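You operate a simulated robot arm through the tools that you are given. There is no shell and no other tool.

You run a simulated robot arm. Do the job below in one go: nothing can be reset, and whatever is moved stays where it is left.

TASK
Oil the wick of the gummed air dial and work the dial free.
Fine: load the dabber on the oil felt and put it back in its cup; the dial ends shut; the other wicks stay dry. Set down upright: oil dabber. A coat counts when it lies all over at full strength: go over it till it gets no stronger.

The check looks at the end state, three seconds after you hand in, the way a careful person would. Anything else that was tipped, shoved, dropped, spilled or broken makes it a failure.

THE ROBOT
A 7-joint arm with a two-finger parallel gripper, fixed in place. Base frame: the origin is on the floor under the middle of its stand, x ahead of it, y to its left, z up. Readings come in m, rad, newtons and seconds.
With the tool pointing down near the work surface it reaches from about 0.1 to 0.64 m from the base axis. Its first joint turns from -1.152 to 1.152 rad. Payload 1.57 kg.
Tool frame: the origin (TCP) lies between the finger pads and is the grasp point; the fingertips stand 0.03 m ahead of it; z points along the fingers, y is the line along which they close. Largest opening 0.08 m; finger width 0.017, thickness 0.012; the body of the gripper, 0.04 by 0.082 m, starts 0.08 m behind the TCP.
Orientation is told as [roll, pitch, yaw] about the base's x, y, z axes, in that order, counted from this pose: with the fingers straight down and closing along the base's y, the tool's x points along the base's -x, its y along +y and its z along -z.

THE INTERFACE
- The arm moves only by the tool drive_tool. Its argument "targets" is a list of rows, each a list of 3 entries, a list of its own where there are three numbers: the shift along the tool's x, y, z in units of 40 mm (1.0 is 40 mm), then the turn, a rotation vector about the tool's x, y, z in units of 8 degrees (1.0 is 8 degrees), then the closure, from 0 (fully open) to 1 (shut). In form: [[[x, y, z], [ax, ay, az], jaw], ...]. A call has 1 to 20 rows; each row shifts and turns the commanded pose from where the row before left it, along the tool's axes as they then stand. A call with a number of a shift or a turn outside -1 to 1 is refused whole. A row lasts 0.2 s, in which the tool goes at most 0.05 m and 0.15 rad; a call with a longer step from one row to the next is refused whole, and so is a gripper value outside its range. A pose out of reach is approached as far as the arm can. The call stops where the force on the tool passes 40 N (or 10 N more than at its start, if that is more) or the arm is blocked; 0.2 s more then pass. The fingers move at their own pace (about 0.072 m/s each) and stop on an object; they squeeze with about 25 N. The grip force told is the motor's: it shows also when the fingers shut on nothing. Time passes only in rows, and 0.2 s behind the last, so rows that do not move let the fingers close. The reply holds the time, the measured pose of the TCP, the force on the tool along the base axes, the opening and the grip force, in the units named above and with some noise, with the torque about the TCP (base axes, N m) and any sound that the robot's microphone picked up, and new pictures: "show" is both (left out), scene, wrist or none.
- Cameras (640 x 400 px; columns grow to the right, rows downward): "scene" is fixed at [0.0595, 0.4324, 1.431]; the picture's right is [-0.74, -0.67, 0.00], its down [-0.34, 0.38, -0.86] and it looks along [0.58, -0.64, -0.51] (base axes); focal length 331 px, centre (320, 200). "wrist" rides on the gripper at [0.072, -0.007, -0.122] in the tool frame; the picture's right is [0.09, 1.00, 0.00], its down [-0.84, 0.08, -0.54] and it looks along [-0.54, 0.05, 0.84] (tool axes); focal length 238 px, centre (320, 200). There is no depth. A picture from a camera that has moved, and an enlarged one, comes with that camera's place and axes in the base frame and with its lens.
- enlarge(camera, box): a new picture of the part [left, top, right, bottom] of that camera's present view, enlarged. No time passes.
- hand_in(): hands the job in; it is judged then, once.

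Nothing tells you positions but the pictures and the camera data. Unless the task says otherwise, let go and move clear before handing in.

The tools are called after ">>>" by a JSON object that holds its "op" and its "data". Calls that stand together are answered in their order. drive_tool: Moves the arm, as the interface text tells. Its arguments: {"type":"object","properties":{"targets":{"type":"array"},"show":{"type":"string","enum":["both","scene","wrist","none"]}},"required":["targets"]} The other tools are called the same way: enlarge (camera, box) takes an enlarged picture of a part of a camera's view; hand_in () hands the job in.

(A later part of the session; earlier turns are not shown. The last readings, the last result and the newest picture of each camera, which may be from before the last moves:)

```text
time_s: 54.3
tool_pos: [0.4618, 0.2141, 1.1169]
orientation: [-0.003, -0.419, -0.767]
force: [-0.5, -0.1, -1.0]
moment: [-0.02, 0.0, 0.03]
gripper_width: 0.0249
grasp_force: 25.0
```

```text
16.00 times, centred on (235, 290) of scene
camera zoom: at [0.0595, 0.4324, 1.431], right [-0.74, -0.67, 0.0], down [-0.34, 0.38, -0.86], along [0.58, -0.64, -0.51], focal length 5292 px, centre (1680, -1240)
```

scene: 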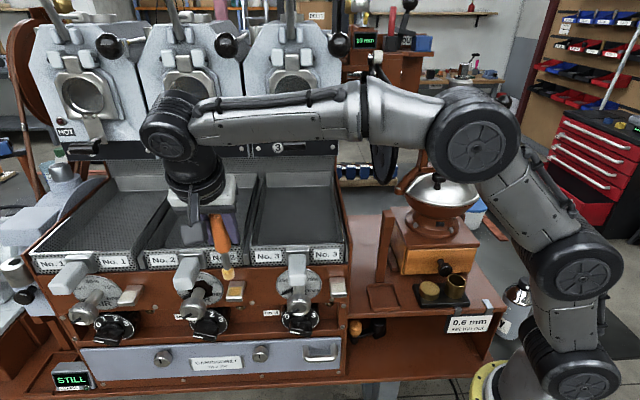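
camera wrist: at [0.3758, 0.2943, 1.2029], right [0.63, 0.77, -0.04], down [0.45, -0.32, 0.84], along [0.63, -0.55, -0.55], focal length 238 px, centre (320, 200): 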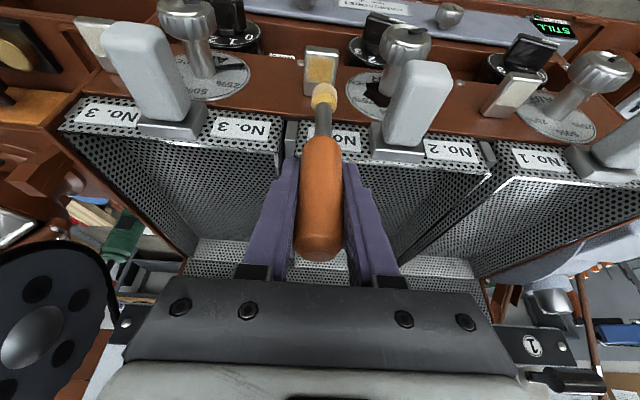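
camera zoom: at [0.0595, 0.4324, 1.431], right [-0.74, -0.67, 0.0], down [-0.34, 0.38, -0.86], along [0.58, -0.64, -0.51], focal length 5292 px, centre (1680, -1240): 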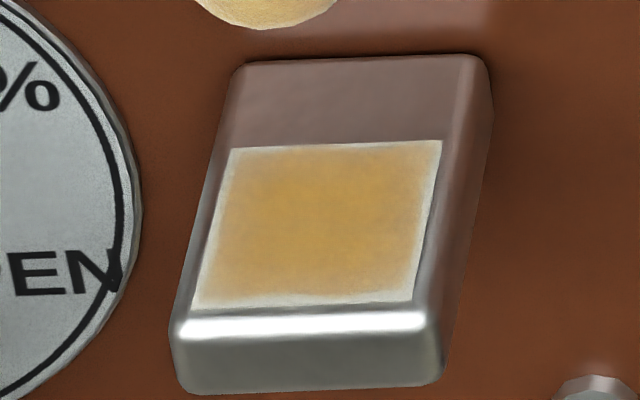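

The coat is strong in the middle and slightly weaker toward the edges. I'll go over the whole pad again and compare.

>>> {"op": "drive_tool", "data": {"targets": [[[0.204, 0, 0.456], [0, 0, 0], 1], [[0.102, 0, 0.228], [0, 0, 0], 1], [[0.0612, 0, 0.137], [0, 0, 0], 1], [[0, 0.125, 0], [0, 0, 0], 1], [[0, 0.125, 0], [0, 0, 0], 1], [[0, -0.125, 0], [0, 0, 0], 1], [[0, -0.125, 0], [0, 0, 0], 1], [[0, -0.125, 0], [0, 0, 0], 1], [[0, -0.125, 0], [0, 0, 0], 1], [[0, 0.125, 0], [0, 0, 0], 1], [[0, 0.125, 0], [0, 0, 0], 1], [[0.0949, 0, -0.1246], [0, 0, 0], 1], [[0.0306, 0, 0.0685], [0, 0, 0], 1], [[0, 0.125, 0], [0, 0, 0], 1], [[0, 0.125, 0], [0, 0, 0], 1], [[0, -0.125, 0], [0, 0, 0], 1], [[0, -0.125, 0], [0, 0, 0], 1], [[0, -0.125, 0], [0, 0, 0], 1], [[0, -0.125, 0], [0, 0, 0], 1], [[0, 0.125, 0], [0, 0, 0], 1]], "show": "none"}}

```text
time_s: 58.5
tool_pos: [0.4549, 0.2144, 1.0811]
orientation: [-0.002, -0.42, -0.768]
force: [-0.4, 0.4, -0.2]
moment: [-0.01, -0.01, -0.03]
gripper_width: 0.0249
grasp_force: 25.2
```

>>> {"op": "drive_tool", "data": {"targets": [[[0.0102, 0, 0.0228], [0, 0, 0], 1], [[0, 0.125, 0], [0, 0, 0], 1]], "show": "none"}}

```text
time_s: 59.1
tool_pos: [0.4589, 0.2154, 1.081]
orientation: [-0.003, -0.421, -0.769]
force: [-0.6, -1.5, 4.5]
moment: [-0.1, 0.08, 0.01]
gripper_width: 0.0249
grasp_force: 25.3
```

>>> {"op": "drive_tool", "data": {"targets": [[[0, 0.125, 0], [0, 0, 0], 1], [[0, 0.125, 0], [0, 0, 0], 1], [[0, -0.125, 0], [0, 0, 0], 1], [[0, -0.125, 0], [0, 0, 0], 1], [[0, -0.125, 0], [0, 0, 0], 1], [[0, -0.125, 0], [0, 0, 0], 1], [[0, 0.125, 0], [0, 0, 0], 1], [[0, 0.125, 0], [0, 0, 0], 1], [[0.0949, 0, -0.1246], [0, 0, 0], 1], [[0.0306, 0, 0.0685], [0, 0, 0], 1], [[0, 0.125, 0], [0, 0, 0], 1], [[0, 0.125, 0], [0, 0, 0], 1], [[0, -0.125, 0], [0, 0, 0], 1], [[0, -0.125, 0], [0, 0, 0], 1], [[0, -0.125, 0], [0, 0, 0], 1], [[0, -0.125, 0], [0, 0, 0], 1], [[0, 0.125, 0], [0, 0, 0], 1], [[0, 0.125, 0], [0, 0, 0], 1]], "show": "none"}}

>>> {"op": "drive_tool", "data": {"targets": [[[0.0607, 0, -0.1093], [0, 0, 0], 1], [[0.0306, 0, 0.0685], [0, 0, 0], 1], [[0, 0.125, 0], [0, 0, 0], 1], [[0, 0.125, 0], [0, 0, 0], 1], [[0, -0.125, 0], [0, 0, 0], 1], [[0, -0.125, 0], [0, 0, 0], 1], [[0, -0.125, 0], [0, 0, 0], 1], [[0, -0.125, 0], [0, 0, 0], 1], [[0, 0.125, 0], [0, 0, 0], 1], [[0, 0.125, 0], [0, 0, 0], 1]], "show": "none"}}

>>> {"op": "drive_tool", "data": {"targets": [[[-0.0612, 0, -0.137], [0, 0, 0], 1], [[-0.102, 0, -0.228], [0, 0, 0], 1], [[-0.204, 0, -0.456], [0, 0, 0], 1], [[0, 0, 0], [0, 0, 0], 1]], "show": "none"}}

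>>> {"op": "enlarge", "data": {"camera": "wrist", "box": [312, 55, 348, 91]}}

>>> {"op": "enlarge", "data": {"camera": "scene", "box": [225, 280, 245, 300]}}

```text
time_s: 62.9
tool_pos: [0.4536, 0.2192, 1.0796]
orientation: [-0.002, -0.42, -0.768]
force: [-2.2, -4.2, 14.0]
moment: [-0.36, 0.27, 0.04]
gripper_width: 0.025
grasp_force: 24.5
```

```text
time_s: 65.1
tool_pos: [0.4522, 0.2224, 1.0798]
orientation: [-0.003, -0.416, -0.768]
force: [-0.9, -3.7, 10.9]
moment: [-0.27, 0.18, 0.01]
gripper_width: 0.0251
grasp_force: 25.6
```

```text
time_s: 66.1
tool_pos: [0.4525, 0.2235, 1.1154]
orientation: [-0.003, -0.418, -0.765]
force: [0.5, -0.2, -0.8]
moment: [0.01, -0.01, -0.01]
gripper_width: 0.0249
grasp_force: 25.2
```

```text
11.11 times, centred on (330, 73) of wrist
camera zoom: at [0.3644, 0.2982, 1.1995], right [0.63, 0.77, -0.04], down [0.45, -0.32, 0.84], along [0.63, -0.55, -0.55], focal length 2648 px, centre (209, 1611)
```

zoom: 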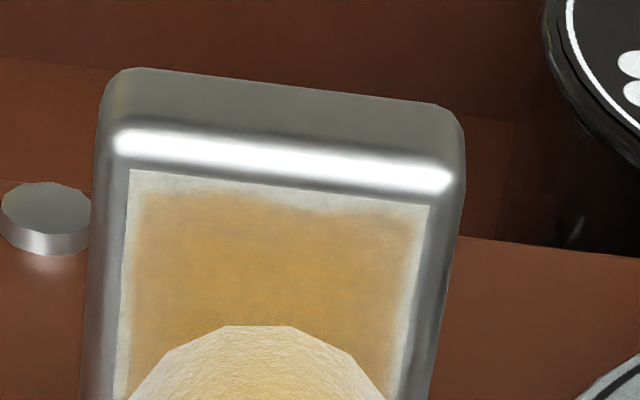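

```text
16.00 times, centred on (235, 290) of scene
camera zoom: at [0.0595, 0.4324, 1.431], right [-0.74, -0.67, 0.0], down [-0.34, 0.38, -0.86], along [0.58, -0.64, -0.51], focal length 5292 px, centre (1680, -1240)
```

zoom: 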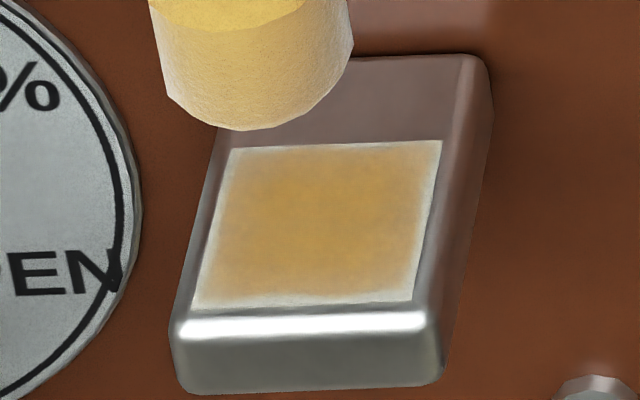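

The coat is now even and unchanged by the last pass, so the wick is fully oiled. I'll take the dabber back toward its cup along the same path in front of the machine.

>>> {"op": "drive_tool", "data": {"targets": [[[-0.0658, 0, -0.7593], [0, 0, 0], 1], [[-0.0658, 0, -0.7593], [0, 0, 0], 1], [[-0.0658, 0, -0.7593], [0, 0, 0], 1], [[-0.0658, 0, -0.7593], [0, 0, 0], 1], [[0, 0, 0], [0, 0, 0], 1]], "show": "scene"}}

>>> {"op": "enlarge", "data": {"camera": "scene", "box": [215, 272, 255, 304]}}

>>> {"op": "enlarge", "data": {"camera": "wrist", "box": [220, 0, 420, 140]}}

```text
time_s: 67.3
tool_pos: [0.4223, 0.2518, 1.2298]
orientation: [-0.005, -0.417, -0.768]
force: [0.2, -0.5, -0.4]
moment: [0.04, -0.02, -0.02]
gripper_width: 0.025
grasp_force: 25.0
```

scene: 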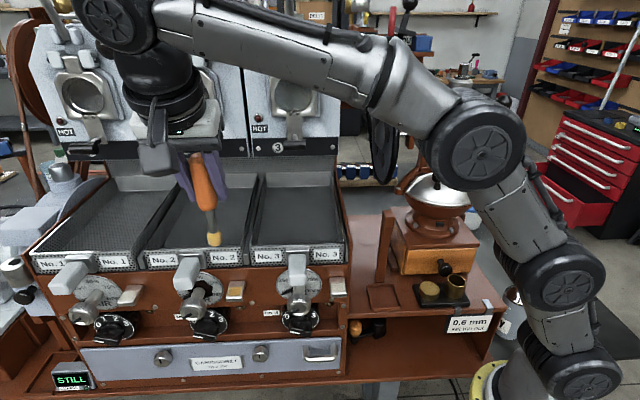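

```text
12.50 times, centred on (235, 288) of scene
camera zoom: at [0.0595, 0.4324, 1.431], right [-0.74, -0.67, 0.0], down [-0.34, 0.38, -0.86], along [0.58, -0.64, -0.51], focal length 4134 px, centre (1382, -900)
```

zoom: 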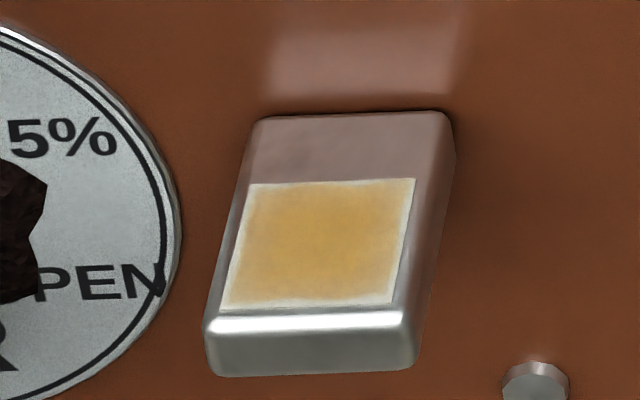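

```text
2.86 times, centred on (320, 70) of wrist
camera zoom: at [0.3351, 0.3259, 1.3145], right [0.63, 0.77, -0.04], down [0.45, -0.32, 0.84], along [0.63, -0.55, -0.55], focal length 681 px, centre (320, 571)
```

zoom: 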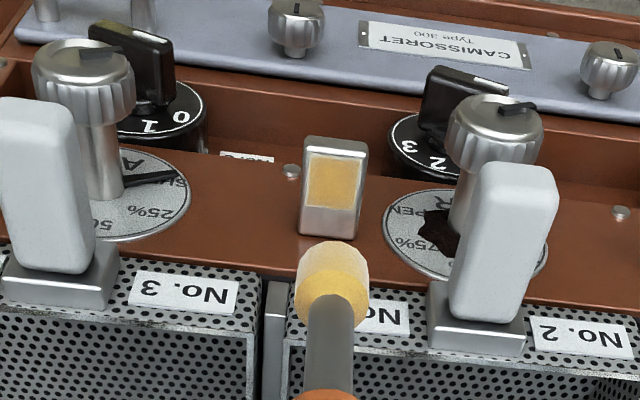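

The wick shows an even amber coat edge to edge, and wicks 1 and 3 remain clean. Travelling back to the cup now.

>>> {"op": "drive_tool", "data": {"targets": [[[0, -0.954, 0], [0, 0, 0], 1], [[0, -0.954, 0], [0, 0, 0], 1], [[0, -0.954, 0], [0, 0, 0], 1], [[0, -0.954, 0], [0, 0, 0], 1], [[0, -0.954, 0], [0, 0, 0], 1], [[0, -0.954, 0], [0, 0, 0], 1], [[0, -0.954, 0], [0, 0, 0], 1], [[-0.3423, -0.954, 0.1531], [0, 0, 0], 1], [[-0.3423, -0.954, 0.1531], [0, 0, 0], 1], [[-0.3423, -0.954, 0.1531], [0, 0, 0], 1], [[-0.3423, -0.954, 0.1531], [0, 0, 0], 1], [[-0.3423, -0.954, 0.1531], [0, 0, 0], 1], [[0, 0, 0], [0, 0, 0], 1]]}}

```text
time_s: 70.1
tool_pos: [0.1593, -0.1291, 1.2325]
orientation: [-0.002, -0.42, -0.766]
force: [-0.3, 0.8, -1.0]
moment: [0.01, -0.01, -0.01]
gripper_width: 0.025
grasp_force: 25.1
camera wrist: at [0.0715, -0.0553, 1.3159], right [0.63, 0.78, -0.04], down [0.45, -0.32, 0.84], along [0.64, -0.54, -0.55], focal length 238 px, centre (320, 200)
```

scene: 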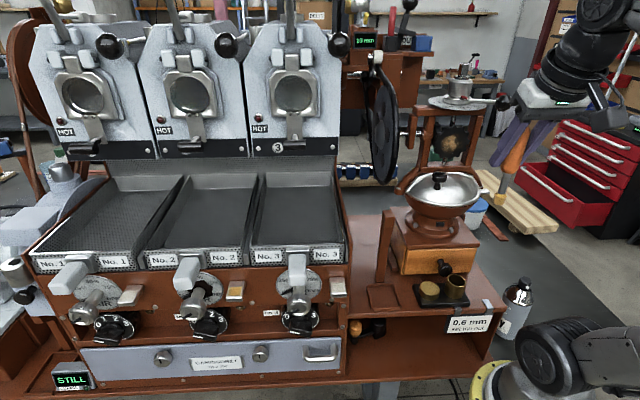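
wrist: 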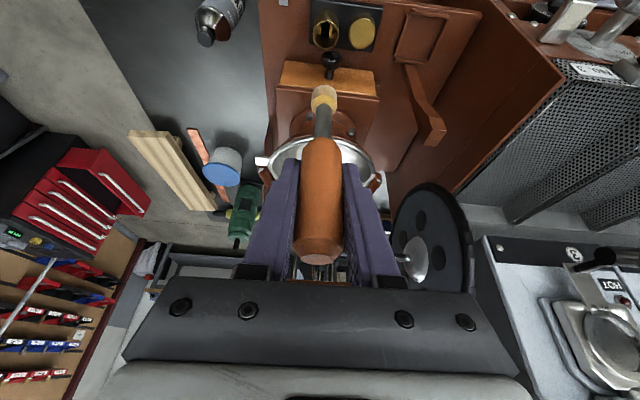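

>>> {"op": "drive_tool", "data": {"targets": [[[0.1283, 0.0037, 0.798], [0, 0, 0], 1], [[0.1283, 0.0037, 0.798], [0, 0, 0], 1], [[0.1283, 0.0037, 0.798], [0, 0, 0], 1], [[0.1283, 0.0037, 0.798], [0, 0, 0], 1], [[0.1283, 0.0037, 0.798], [0, 0, 0], 1], [[0.1283, 0.0037, 0.798], [0, 0, 0], 1], [[0, 0, 0], [0, 0, 0], 1], [[0, 0, 0], [0, 0, 0], 1]], "show": "none"}}

>>> {"op": "enlarge", "data": {"camera": "wrist", "box": [270, 0, 430, 150]}}

>>> {"op": "enlarge", "data": {"camera": "scene", "box": [410, 220, 500, 310]}}

```text
time_s: 71.9
tool_pos: [0.1948, -0.1631, 1.043]
orientation: [-0.001, -0.418, -0.768]
force: [-0.3, -0.4, -0.2]
moment: [0.01, -0.01, 0.04]
gripper_width: 0.025
grasp_force: 25.1
```

```text
2.67 times, centred on (350, 75) of wrist
camera zoom: at [0.1079, -0.0892, 1.1268], right [0.63, 0.77, -0.04], down [0.45, -0.32, 0.84], along [0.63, -0.55, -0.55], focal length 636 px, centre (240, 533)
```

zoom: 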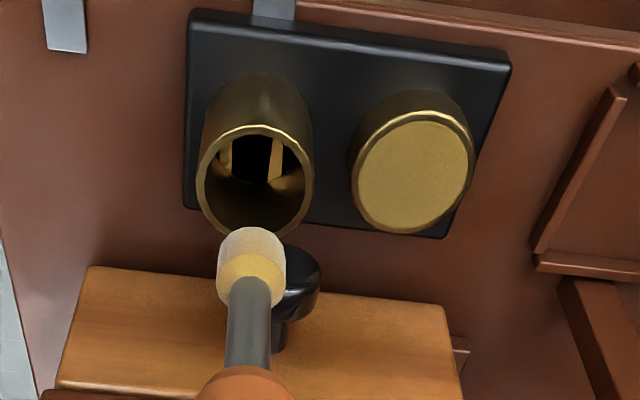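

```text
4.44 times, centred on (455, 265) of scene
camera zoom: at [0.0595, 0.4324, 1.431], right [-0.74, -0.67, 0.0], down [-0.34, 0.38, -0.86], along [0.58, -0.64, -0.51], focal length 1470 px, centre (-280, -89)
```

zoom: 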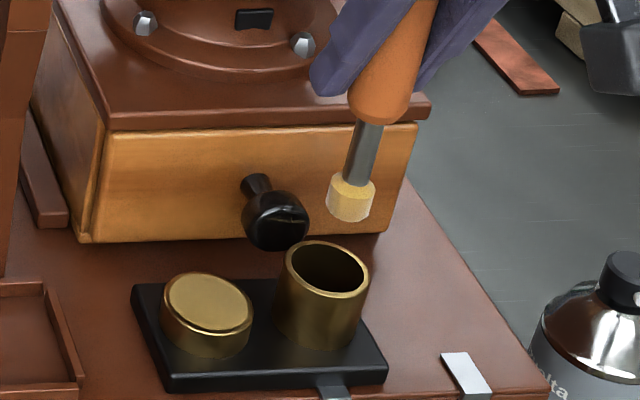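

>>> {"op": "drive_tool", "data": {"targets": [[[0.1225, 0, 0.2738], [0, 0, 0], 1], [[0.1225, 0, 0.2738], [0, 0, 0], 1], [[0.1021, 0, 0.2282], [0, 0, 0], 1], [[0, 0, 0], [0, 0, 0], 1]], "show": "none"}}

>>> {"op": "enlarge", "data": {"camera": "wrist", "box": [270, 20, 390, 130]}}

>>> {"op": "enlarge", "data": {"camera": "scene", "box": [420, 240, 490, 310]}}

```text
time_s: 72.9
tool_pos: [0.195, -0.1657, 1.01]
orientation: [-0.003, -0.417, -0.767]
force: [-0.2, 0.0, -0.8]
moment: [0.01, 0.02, 0.0]
gripper_width: 0.0247
grasp_force: 25.2
```

```text
3.64 times, centred on (330, 75) of wrist
camera zoom: at [0.108, -0.0903, 1.093], right [0.63, 0.77, -0.04], down [0.45, -0.32, 0.84], along [0.63, -0.55, -0.55], focal length 867 px, centre (284, 654)
```

zoom: 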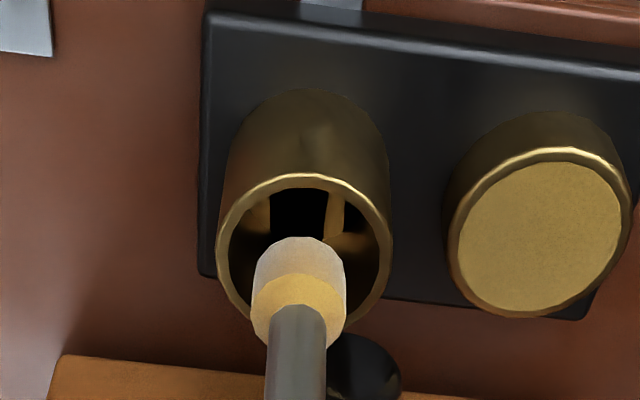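

```text
5.71 times, centred on (455, 275) of scene
camera zoom: at [0.0595, 0.4324, 1.431], right [-0.74, -0.67, 0.0], down [-0.34, 0.38, -0.86], along [0.58, -0.64, -0.51], focal length 1890 px, centre (-451, -229)
```

zoom: 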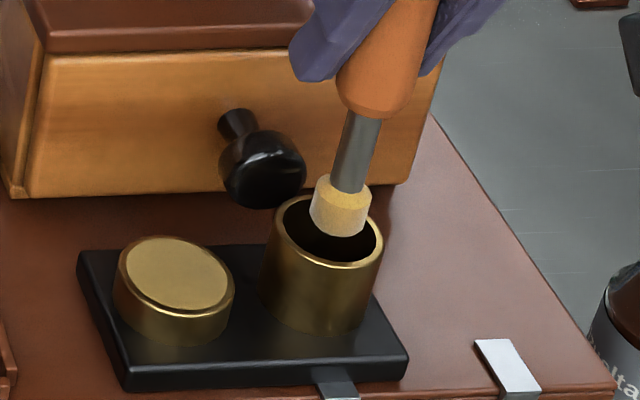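

The pad is right over the cup opening. Lowering it inside.

>>> {"op": "drive_tool", "data": {"targets": [[[0.1021, 0.025, 0.2282], [0, 0, 0], 1], [[0.1021, 0, 0.2282], [0, 0, 0], 1], [[0.1021, 0, 0.2282], [0, 0, 0], 1], [[0, 0, 0], [0, 0, 0], 1]], "show": "none"}}

>>> {"op": "enlarge", "data": {"camera": "wrist", "box": [270, 40, 390, 150]}}

>>> {"op": "enlarge", "data": {"camera": "scene", "box": [420, 240, 490, 310]}}

```text
time_s: 73.9
tool_pos: [0.1964, -0.1638, 0.9799]
orientation: [-0.004, -0.419, -0.769]
force: [-0.1, 0.6, -0.5]
moment: [0.0, -0.02, 0.03]
gripper_width: 0.0252
grasp_force: 24.9
```

```text
3.64 times, centred on (330, 95) of wrist
camera zoom: at [0.1086, -0.089, 1.0634], right [0.63, 0.77, -0.04], down [0.45, -0.32, 0.84], along [0.63, -0.55, -0.55], focal length 867 px, centre (284, 582)
```

zoom: 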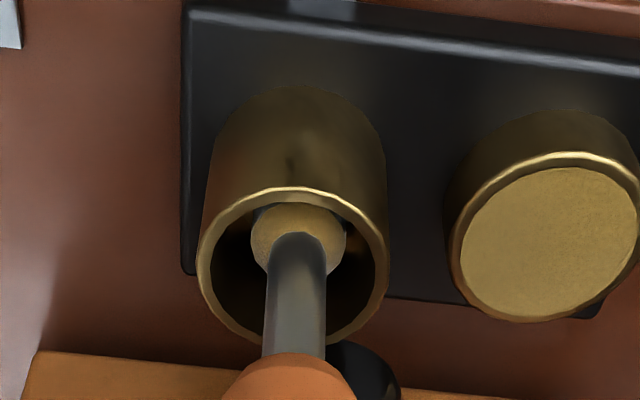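

```text
5.71 times, centred on (455, 275) of scene
camera zoom: at [0.0595, 0.4324, 1.431], right [-0.74, -0.67, 0.0], down [-0.34, 0.38, -0.86], along [0.58, -0.64, -0.51], focal length 1890 px, centre (-451, -229)
```

zoom: 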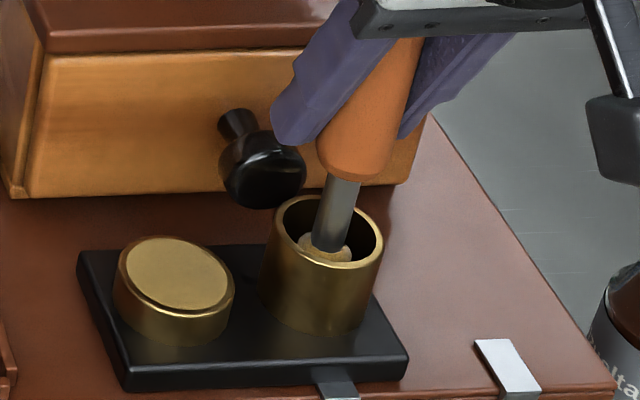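

The dabber is inside the cup, slightly toward the front. I'll nudge it back 2 mm and lower until it touches the bottom.

>>> {"op": "drive_tool", "data": {"targets": [[[-0.0456, 0, 0.0204], [0, 0, 0], 1], [[0.0204, 0, 0.0456], [0, 0, 0], 1], [[0.0153, 0, 0.0342], [0, 0, 0], 1], [[0, 0, 0], [0, 0, 0], 1]], "show": "none"}}

```text
time_s: 74.9
tool_pos: [0.1971, -0.1654, 0.9764]
orientation: [-0.001, -0.418, -0.768]
force: [0.2, 0.3, 0.3]
moment: [0.02, -0.03, 0.0]
gripper_width: 0.025
grasp_force: 24.8
```

>>> {"op": "drive_tool", "data": {"targets": [[[0.0102, 0, 0.0228], [0, 0, 0], 1], [[0.0102, 0, 0.0228], [0, 0, 0], 1], [[0, 0, 0], [0, 0, 0], 1]], "show": "none"}}

```text
time_s: 75.7
tool_pos: [0.1965, -0.1654, 0.9759]
orientation: [-0.003, -0.418, -0.767]
force: [-0.6, -0.7, 0.3]
moment: [0.0, 0.02, -0.02]
gripper_width: 0.0252
grasp_force: 25.5
```

>>> {"op": "drive_tool", "data": {"targets": [[[0.0102, 0, 0.0228], [0, 0, 0], 1], [[0.0102, 0, 0.0228], [0, 0, 0], 1], [[0, 0, 0], [0, 0, 0], 1]], "show": "none"}}

```text
time_s: 76.5
tool_pos: [0.1963, -0.1643, 0.973]
orientation: [-0.004, -0.418, -0.769]
force: [0.9, 0.5, -1.0]
moment: [-0.01, -0.01, 0.0]
gripper_width: 0.0251
grasp_force: 25.3
```

>>> {"op": "drive_tool", "data": {"targets": [[[0.0102, 0, 0.0228], [0, 0, 0], 1], [[0.0102, 0, 0.0228], [0, 0, 0], 1], [[0, 0, 0], [0, 0, 0], 1]], "show": "none"}}

>>> {"op": "enlarge", "data": {"camera": "wrist", "box": [270, 40, 390, 150]}}

>>> {"op": "enlarge", "data": {"camera": "scene", "box": [420, 240, 490, 310]}}

```text
time_s: 77.3
tool_pos: [0.1957, -0.1648, 0.9714]
orientation: [-0.004, -0.418, -0.77]
force: [0.0, 0.3, 0.6]
moment: [-0.01, -0.03, 0.02]
gripper_width: 0.0252
grasp_force: 25.6
```

```text
3.64 times, centred on (330, 95) of wrist
camera zoom: at [0.1088, -0.0907, 1.0552], right [0.63, 0.77, -0.04], down [0.45, -0.32, 0.84], along [0.63, -0.55, -0.55], focal length 867 px, centre (284, 582)
```

zoom: 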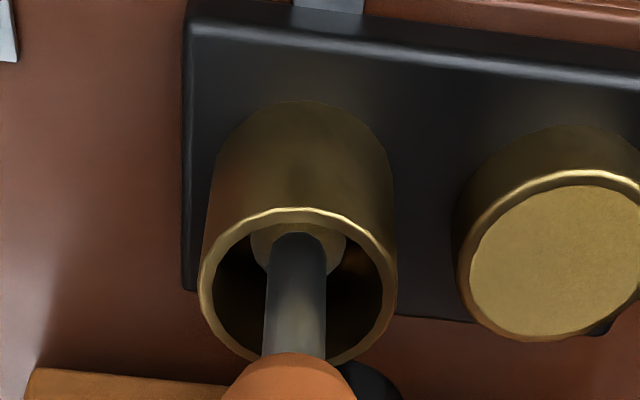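

```text
5.71 times, centred on (455, 275) of scene
camera zoom: at [0.0595, 0.4324, 1.431], right [-0.74, -0.67, 0.0], down [-0.34, 0.38, -0.86], along [0.58, -0.64, -0.51], focal length 1890 px, centre (-451, -229)
```

zoom: 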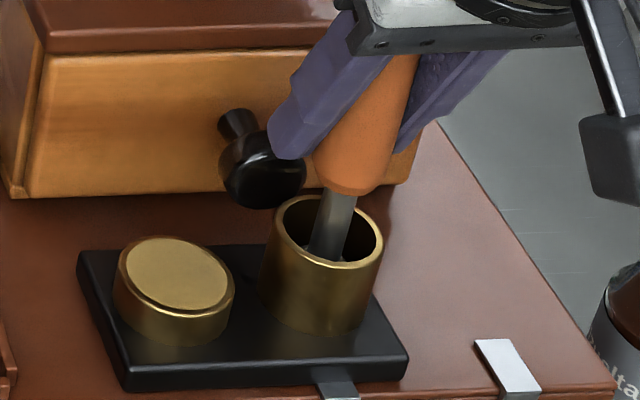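

>>> {"op": "drive_tool", "data": {"targets": [[[0.0102, 0, 0.0228], [0, 0, 0], 1], [[0, 0, 0], [0, 0, 0], 1]], "show": "none"}}

```text
time_s: 77.9
tool_pos: [0.1958, -0.1652, 0.9711]
orientation: [-0.001, -0.418, -0.767]
force: [0.3, 0.0, -0.6]
moment: [0.0, -0.02, 0.0]
gripper_width: 0.0249
grasp_force: 24.6
```

>>> {"op": "drive_tool", "data": {"targets": [[[0.0102, 0, 0.0228], [0, 0, 0], 1], [[0, 0, 0], [0, 0, 0], 1]], "show": "none"}}

```text
time_s: 78.5
tool_pos: [0.196, -0.1655, 0.9685]
orientation: [-0.004, -0.421, -0.768]
force: [0.1, -0.4, 0.0]
moment: [0.0, -0.03, -0.01]
gripper_width: 0.0249
grasp_force: 24.7
```

>>> {"op": "drive_tool", "data": {"targets": [[[0.0102, 0, 0.0228], [0, 0, 0], 1], [[0, 0, 0], [0, 0, 0], 1]], "show": "none"}}

```text
time_s: 79.1
tool_pos: [0.1958, -0.1671, 0.9691]
orientation: [-0.003, -0.42, -0.767]
force: [0.5, 0.3, 1.7]
moment: [0.03, 0.03, 0.0]
gripper_width: 0.0252
grasp_force: 24.3
```

>>> {"op": "drive_tool", "data": {"targets": [[[0.0051, 0, 0.0114], [0, 0, 0], 1], [[0, 0, 0], [0, 0, 0], 1]], "show": "none"}}

>>> {"op": "enlarge", "data": {"camera": "wrist", "box": [260, 40, 400, 280]}}

```text
time_s: 79.7
tool_pos: [0.1971, -0.1653, 0.9685]
orientation: [-0.001, -0.419, -0.767]
force: [-1.5, -0.5, 5.3]
moment: [0.0, 0.15, -0.02]
gripper_width: 0.0252
grasp_force: 24.8
```

```text
1.67 times, centred on (330, 160) of wrist
camera zoom: at [0.1088, -0.0911, 1.0519], right [0.63, 0.77, -0.04], down [0.45, -0.32, 0.84], along [0.63, -0.55, -0.55], focal length 397 px, centre (303, 267)
```

zoom: 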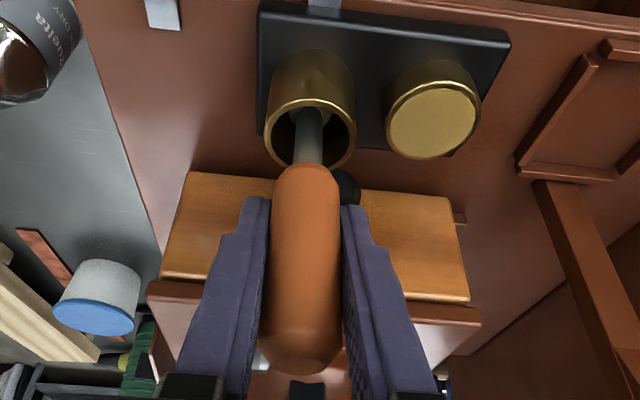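

The dabber is touching the bottom of the cup at about 5 N. I'll ease off half a millimetre and open the fingers gently.

>>> {"op": "drive_tool", "data": {"targets": [[[-0.0051, 0, -0.0114], [0, 0, 0], 1], [[0, 0, 0], [0, 0, 0], 0.66], [[0, 0, 0], [0, 0, 0], 0.6], [[0, 0, 0], [0, 0, 0], 0.5], [[0, 0, 0], [0, 0, 0], 0.3], [[0, 0, 0], [0, 0, 0], 0], [[0, 0, 0], [0, 0, 0], 0], [[0, 0, 0], [0, 0, 0], 0]]}}

>>> {"op": "enlarge", "data": {"camera": "scene", "box": [420, 230, 490, 310]}}

```text
time_s: 81.5
tool_pos: [0.1971, -0.1657, 0.9694]
orientation: [-0.001, -0.421, -0.769]
force: [-0.5, 0.4, 0.6]
moment: [-0.01, -0.01, 0.01]
gripper_width: 0.0799
grasp_force: 0.1
camera wrist: at [0.1087, -0.0911, 1.0525], right [0.63, 0.77, -0.04], down [0.45, -0.32, 0.84], along [0.63, -0.55, -0.55], focal length 238 px, centre (320, 200)
```

scene: 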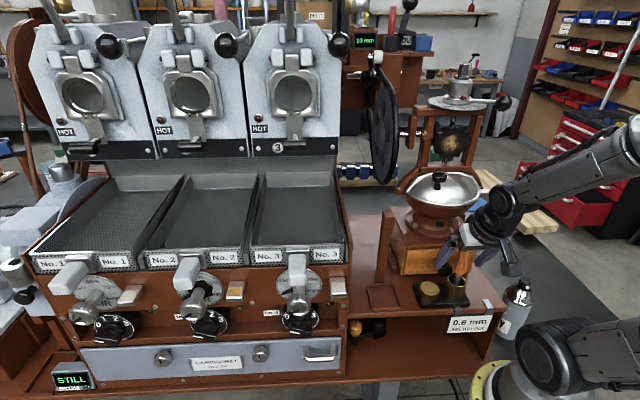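
wrist: 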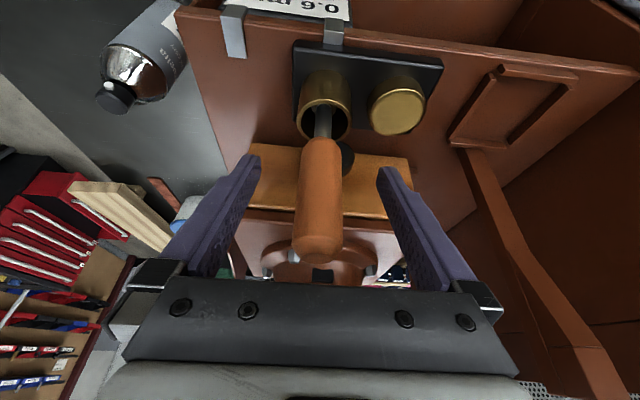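

```text
5.00 times, centred on (455, 270) of scene
camera zoom: at [0.0595, 0.4324, 1.431], right [-0.74, -0.67, 0.0], down [-0.34, 0.38, -0.86], along [0.58, -0.64, -0.51], focal length 1654 px, centre (-355, -150)
```

zoom: 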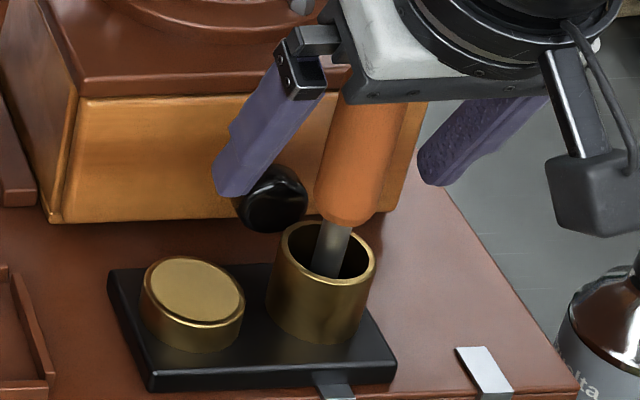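

The dabber stands upright in its cup with the fingers open. I'll rise straight up away from it, then move out.

>>> {"op": "drive_tool", "data": {"targets": [[[-0.153, 0, -0.342], [0, 0, 0], 0], [[-0.306, 0, -0.685], [0, 0, 0], 0], [[-0.306, 0, -0.685], [0, 0, 0], 0], [[-0.306, 0, -0.685], [0, 0, 0], 0], [[-0.306, 0, -0.685], [0, 0, 0], 0], [[-0.021, 0, -0.813], [0, 0, 0], 0], [[-0.021, 0, -0.813], [0, 0, 0], 0], [[-0.021, 0, -0.813], [0, 0, 0], 0], [[-0.021, 0, -0.813], [0, 0, 0], 0], [[0, 0, 0], [0, 0, 0], 0]]}}

>>> {"op": "enlarge", "data": {"camera": "scene", "box": [410, 220, 500, 310]}}

```text
time_s: 83.7
tool_pos: [0.1611, -0.1313, 1.2223]
orientation: [-0.003, -0.42, -0.769]
force: [-0.8, 0.2, 0.8]
moment: [0.02, -0.01, 0.02]
gripper_width: 0.0801
grasp_force: 0.0
camera wrist: at [0.0733, -0.0564, 1.306], right [0.63, 0.77, -0.04], down [0.45, -0.32, 0.84], along [0.63, -0.55, -0.55], focal length 238 px, centre (320, 200)
```

scene: 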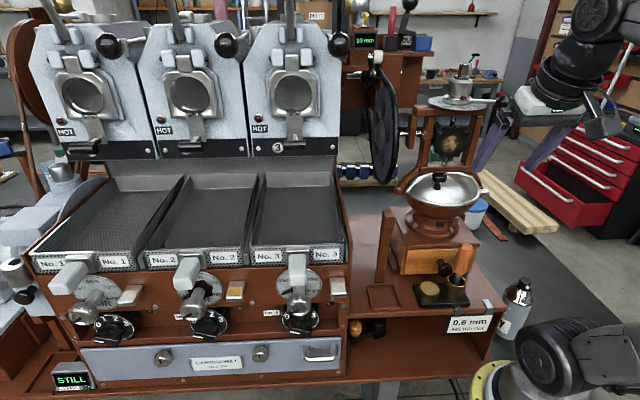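
wrist: 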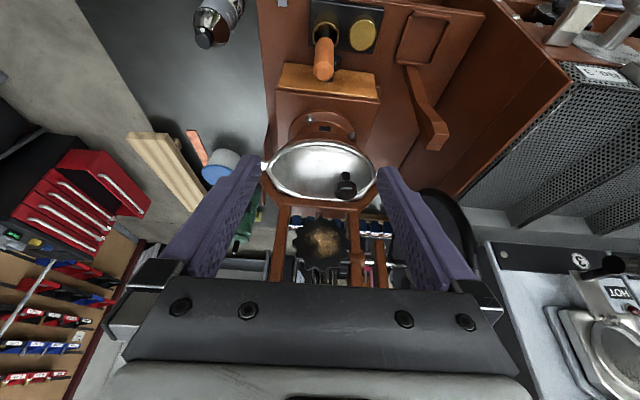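

```text
4.44 times, centred on (455, 265) of scene
camera zoom: at [0.0595, 0.4324, 1.431], right [-0.74, -0.67, 0.0], down [-0.34, 0.38, -0.86], along [0.58, -0.64, -0.51], focal length 1470 px, centre (-280, -89)
```

zoom: 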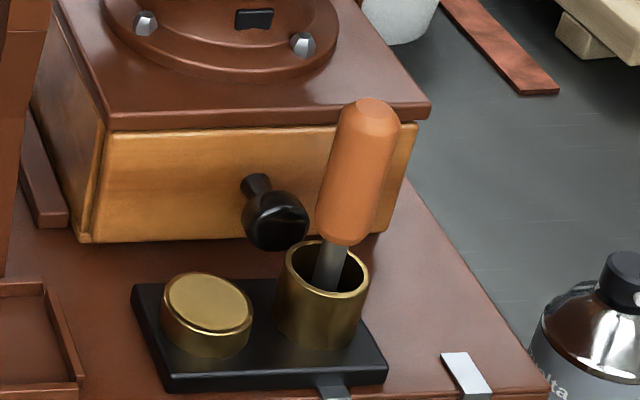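

The dabber is upright in its cup. Next I'll go back in front of dial 2, staying high.

>>> {"op": "drive_tool", "data": {"targets": [[[0, 0.953, 0], [0, 0, 0], 0], [[0, 0.953, 0], [0, 0, 0], 0], [[0, 0.953, 0], [0, 0, 0], 0], [[0, 0.953, 0], [0, 0, 0], 0], [[0.3355, 0.953, -0.15], [0, 0, 0], 0], [[0.3355, 0.953, -0.15], [0, 0, 0], 0], [[0.3355, 0.953, -0.15], [0, 0, 0], 0], [[0.3355, 0.953, -0.15], [0, 0, 0], 0], [[0.3355, 0.953, -0.15], [0, 0, 0], 0], [[0.3355, 0.953, -0.15], [0, 0, 0], 0], [[0.3355, 0.953, -0.15], [0, 0, 0], 0], [[0.3355, 0.953, -0.15], [0, 0, 0], 0], [[0.3355, 0.953, -0.15], [0, 0, 0], 0], [[0.3355, 0.953, -0.15], [0, 0, 0], 0], [[0, 0, 0], [0, 0, 0], 0]]}}

```text
time_s: 86.9
tool_pos: [0.4132, 0.3433, 1.2077]
orientation: [-0.004, -0.419, -0.766]
force: [0.2, 0.1, 0.3]
moment: [-0.03, 0.02, 0.01]
gripper_width: 0.0799
grasp_force: 0.0
out of reach, approached as far as the arm can: row 14
camera wrist: at [0.3258, 0.4168, 1.2918], right [0.63, 0.77, -0.04], down [0.45, -0.32, 0.84], along [0.63, -0.55, -0.55], focal length 238 px, centre (320, 200)
```

scene: 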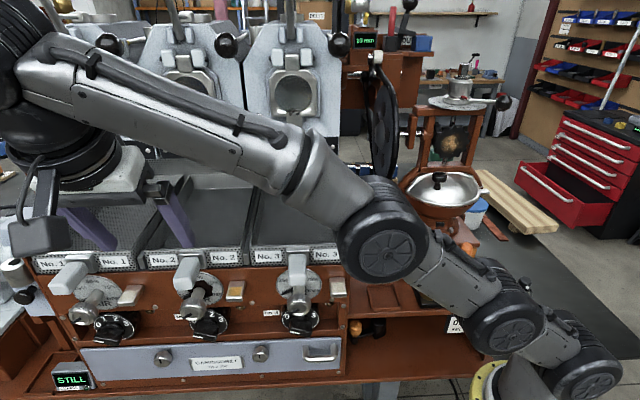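
wrist: 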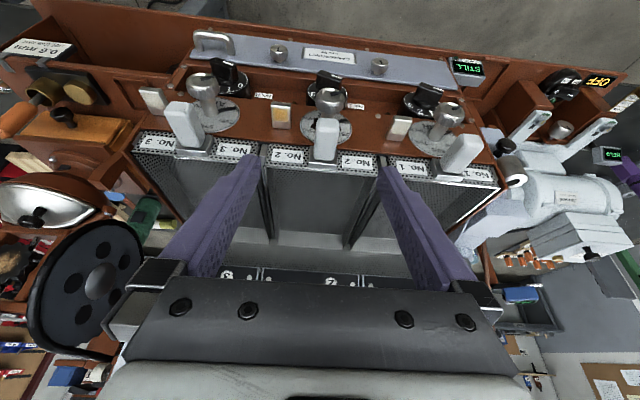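

The arm is near full stretch at this height, so I'll lower the tool and then start tilting it toward horizontal.

>>> {"op": "drive_tool", "data": {"targets": [[[0.275, 0, 0.6145], [0, 0, 0], 0.25], [[0.275, 0, 0.6145], [0, 0, 0], 0.25], [[0.275, 0, 0.6145], [0, 0, 0], 0.25], [[0.275, 0, 0.6145], [0, 0, 0], 0.25], [[0, 0, 0], [0, -1, 0], 0.25], [[0, 0, 0], [0, -1, 0], 0.25], [[0, 0, 0], [0, -1, 0], 0.25], [[0, 0, 0], [0, 0, 0], 0.25]]}}

```text
time_s: 88.7
tool_pos: [0.4132, 0.3414, 1.1009]
orientation: [-0.004, -0.839, -0.765]
force: [0.0, -0.8, 1.0]
moment: [0.0, -0.04, 0.01]
gripper_width: 0.0598
grasp_force: 0.1
camera wrist: at [0.3089, 0.4317, 1.1291], right [0.65, 0.76, -0.07], down [0.17, -0.05, 0.98], along [0.74, -0.65, -0.16], focal length 238 px, centre (320, 200)
```

scene: 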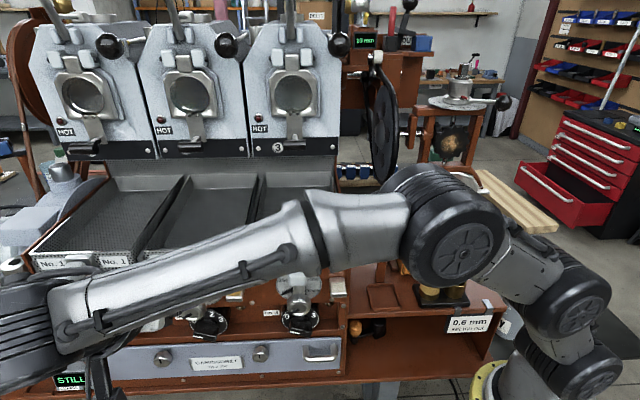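
wrist: 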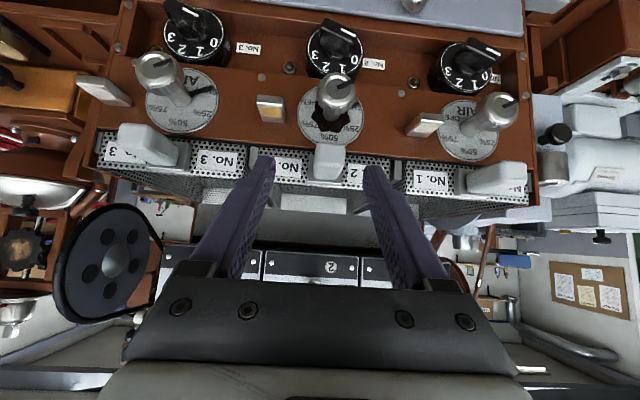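

>>> {"op": "drive_tool", "data": {"targets": [[[0, 0, 0], [0, -1, 0], 0.25], [[0, 0, 0], [0, -1, 0], 0.25], [[0, 0, 0], [0, -1, 0], 0.25], [[0, 0, 0], [0, -1, 0], 0.25], [[0, 0, 0], [0, -1, 0], 0.25], [[0, 0, 0], [0, -0.242, 0], 0.25], [[0, 0, 0], [0, 0, 0], 0.25]]}}

```text
time_s: 90.3
tool_pos: [0.4126, 0.341, 1.1007]
orientation: [-1.715, -1.57, 0.949]
force: [0.0, 0.0, 0.2]
moment: [0.02, -0.03, 0.0]
gripper_width: 0.0599
grasp_force: 0.0
camera wrist: at [0.3206, 0.4195, 1.0295], right [0.69, 0.72, -0.09], down [-0.33, 0.43, 0.84], along [0.64, -0.55, 0.54], focal length 238 px, centre (320, 200)
```

scene: 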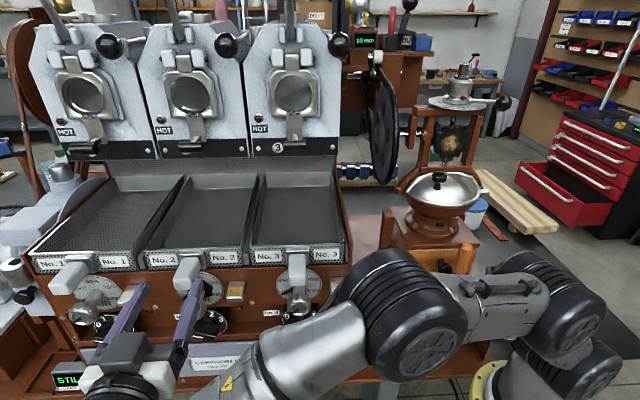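
wrist: 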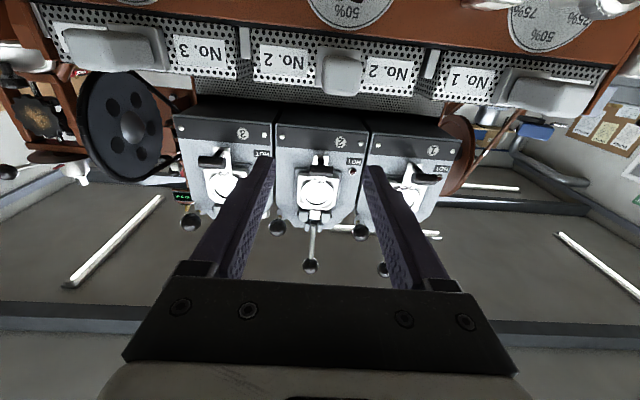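

The tool is now horizontal, pointing at the machine. I'll lower it to the knob's height and line it up sideways, still well in front.

>>> {"op": "drive_tool", "data": {"targets": [[[0.674, 0.0956, 0], [0, 0, 0], 0.25], [[0.674, 0.0956, 0], [0, 0, 0], 0.25], [[0.674, 0.0956, 0], [0, 0, 0], 0.25], [[0.674, 0.0956, 0], [0, 0, 0], 0.25], [[0.674, 0.0956, 0], [0, 0, 0], 0.25], [[0, 0, 0], [0, 0, 0], 0.25]]}}

>>> {"op": "enlarge", "data": {"camera": "wrist", "box": [200, 60, 440, 240]}}

```text
time_s: 91.7
tool_pos: [0.4251, 0.3524, 0.965]
orientation: [-0.876, -1.57, 0.109]
force: [-0.7, -0.8, -0.3]
moment: [0.01, 0.03, 0.0]
gripper_width: 0.06
grasp_force: 0.0
camera wrist: at [0.3326, 0.4314, 0.8947], right [0.69, 0.72, -0.09], down [-0.33, 0.43, 0.84], along [0.64, -0.55, 0.54], focal length 238 px, centre (320, 200)
```

scene: 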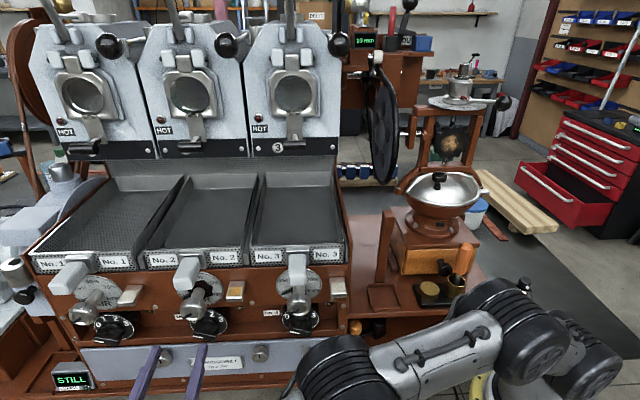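
wrist: 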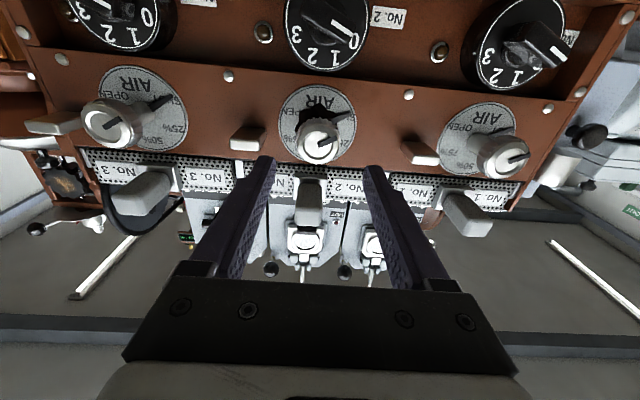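

```text
2.22 times, centred on (320, 150) of wrist
camera zoom: at [0.3326, 0.4314, 0.8947], right [0.69, 0.72, -0.09], down [-0.33, 0.43, 0.84], along [0.64, -0.55, 0.54], focal length 530 px, centre (320, 311)
```

zoom: 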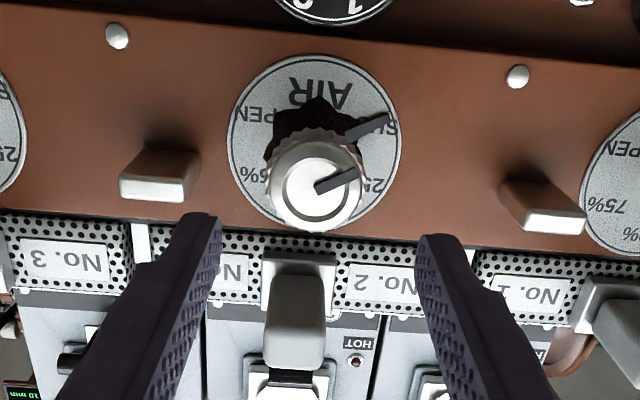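

The knob is clearly visible: its front centre is at (0.489, 0.289, 0.971), about 40 mm across, with the pointer at SHUT and the gum behind it. I'll align and advance to just short of the knob.

>>> {"op": "drive_tool", "data": {"targets": [[[-0.125, -0.03, 0.2], [0, 0, 0], 0.25], [[0, 0, 0.35], [0, 0, 0], 0.25], [[0, 0, 0.35], [0, 0, 0], 0.25], [[0, 0, 0.35], [0, 0, 0], 0.25], [[0, 0, 0], [0, 0, 0], 0.25]]}}

>>> {"op": "enlarge", "data": {"camera": "wrist", "box": [200, 60, 440, 240]}}

>>> {"op": "enlarge", "data": {"camera": "scene", "box": [120, 240, 270, 360]}}

```text
time_s: 92.9
tool_pos: [0.4606, 0.3183, 0.9709]
orientation: [-1.071, -1.57, 0.303]
force: [0.2, 0.9, -0.6]
moment: [0.0, 0.0, 0.01]
gripper_width: 0.06
grasp_force: 0.0
camera wrist: at [0.3686, 0.3972, 0.9], right [0.69, 0.72, -0.09], down [-0.33, 0.43, 0.84], along [0.64, -0.55, 0.54], focal length 238 px, centre (320, 200)
```

scene: 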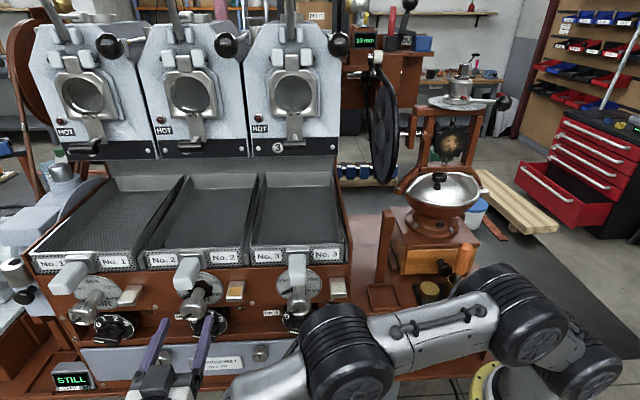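
wrist: 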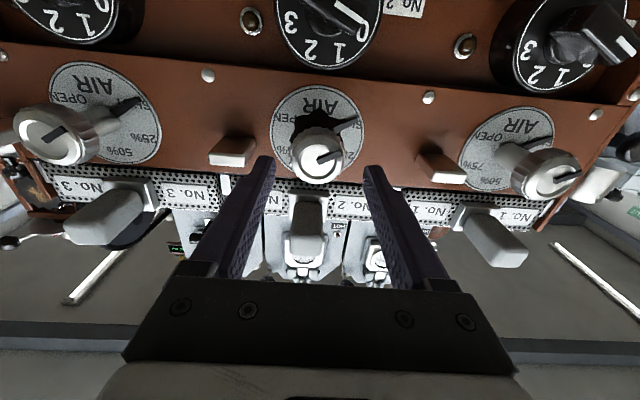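

```text
2.22 times, centred on (320, 150) of wrist
camera zoom: at [0.3686, 0.3972, 0.9], right [0.69, 0.72, -0.09], down [-0.33, 0.43, 0.84], along [0.64, -0.55, 0.54], focal length 530 px, centre (320, 311)
```

zoom: 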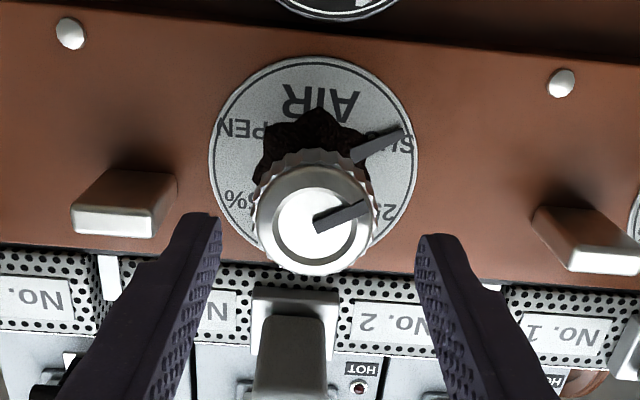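

```text
3.33 times, centred on (195, 300) of scene
camera zoom: at [0.0595, 0.4324, 1.431], right [-0.74, -0.67, 0.0], down [-0.34, 0.38, -0.86], along [0.58, -0.64, -0.51], focal length 1102 px, centre (737, -133)
```

zoom: 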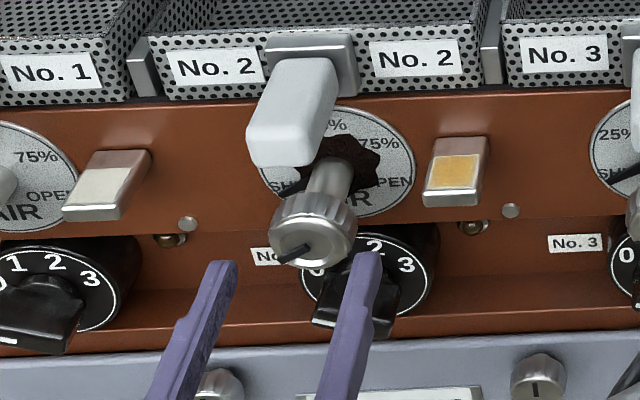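

Nicely aligned. I'll nudge down 2.5 mm and slightly sideways, then slide the fingers over the knob.

>>> {"op": "drive_tool", "data": {"targets": [[[0.0625, -0.04, 0], [0, 0, 0], 0.25], [[0, 0, 0.25], [0, 0, 0], 0.25], [[0, 0, 0.25], [0, 0, 0], 0.25], [[0, 0, 0.25], [0, 0, 0], 0.25], [[0, 0, 0.05], [0, 0, 0], 0.25], [[0, 0, 0], [0, 0, 0], 0.25]]}}

>>> {"op": "enlarge", "data": {"camera": "wrist", "box": [220, 80, 420, 260]}}

>>> {"op": "enlarge", "data": {"camera": "scene", "box": [150, 250, 270, 350]}}

```text
time_s: 94.3
tool_pos: [0.4832, 0.2957, 0.9675]
orientation: [-1.155, -1.57, 0.387]
force: [0.6, 0.2, -0.3]
moment: [-0.04, -0.02, 0.01]
gripper_width: 0.0601
grasp_force: 0.1
camera wrist: at [0.3907, 0.3746, 0.8965], right [0.69, 0.72, -0.09], down [-0.33, 0.43, 0.84], along [0.64, -0.55, 0.54], focal length 238 px, centre (320, 200)
```

scene: 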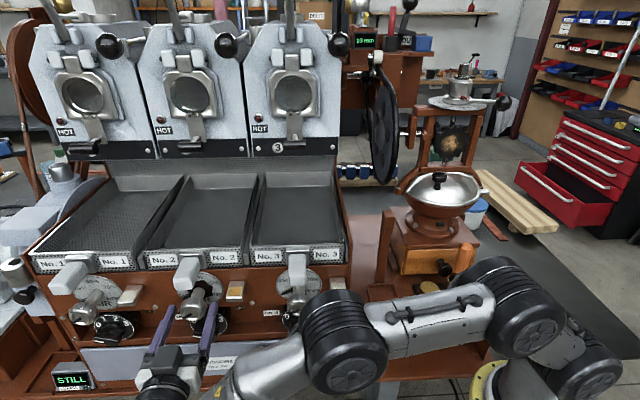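
wrist: 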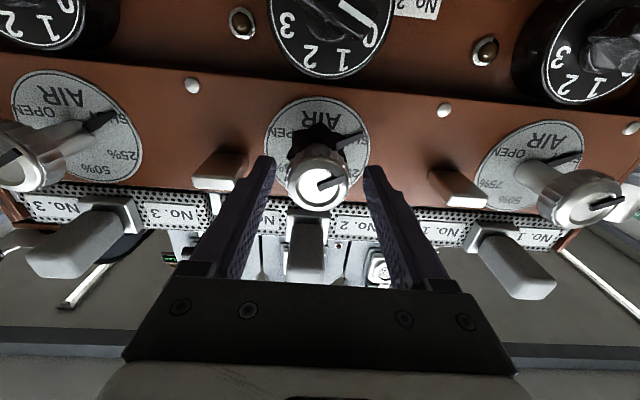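

```text
2.22 times, centred on (320, 170) of wrist
camera zoom: at [0.3907, 0.3746, 0.8965], right [0.69, 0.72, -0.09], down [-0.33, 0.43, 0.84], along [0.64, -0.55, 0.54], focal length 530 px, centre (320, 267)
```

zoom: 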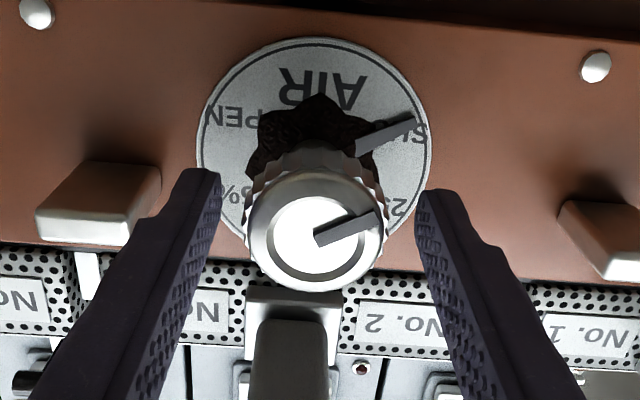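

```text
4.00 times, centred on (210, 300) of scene
camera zoom: at [0.0595, 0.4324, 1.431], right [-0.74, -0.67, 0.0], down [-0.34, 0.38, -0.86], along [0.58, -0.64, -0.51], focal length 1323 px, centre (760, -200)
```

zoom: 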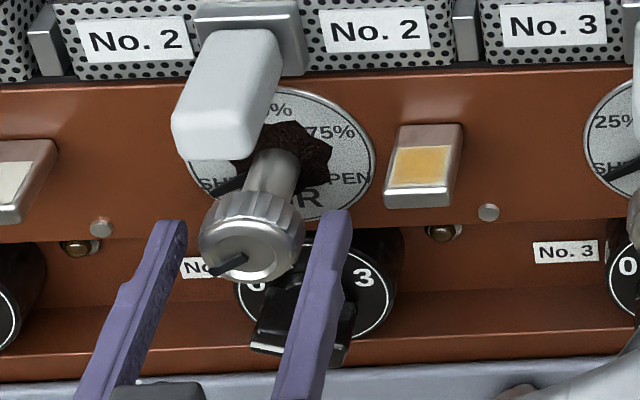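

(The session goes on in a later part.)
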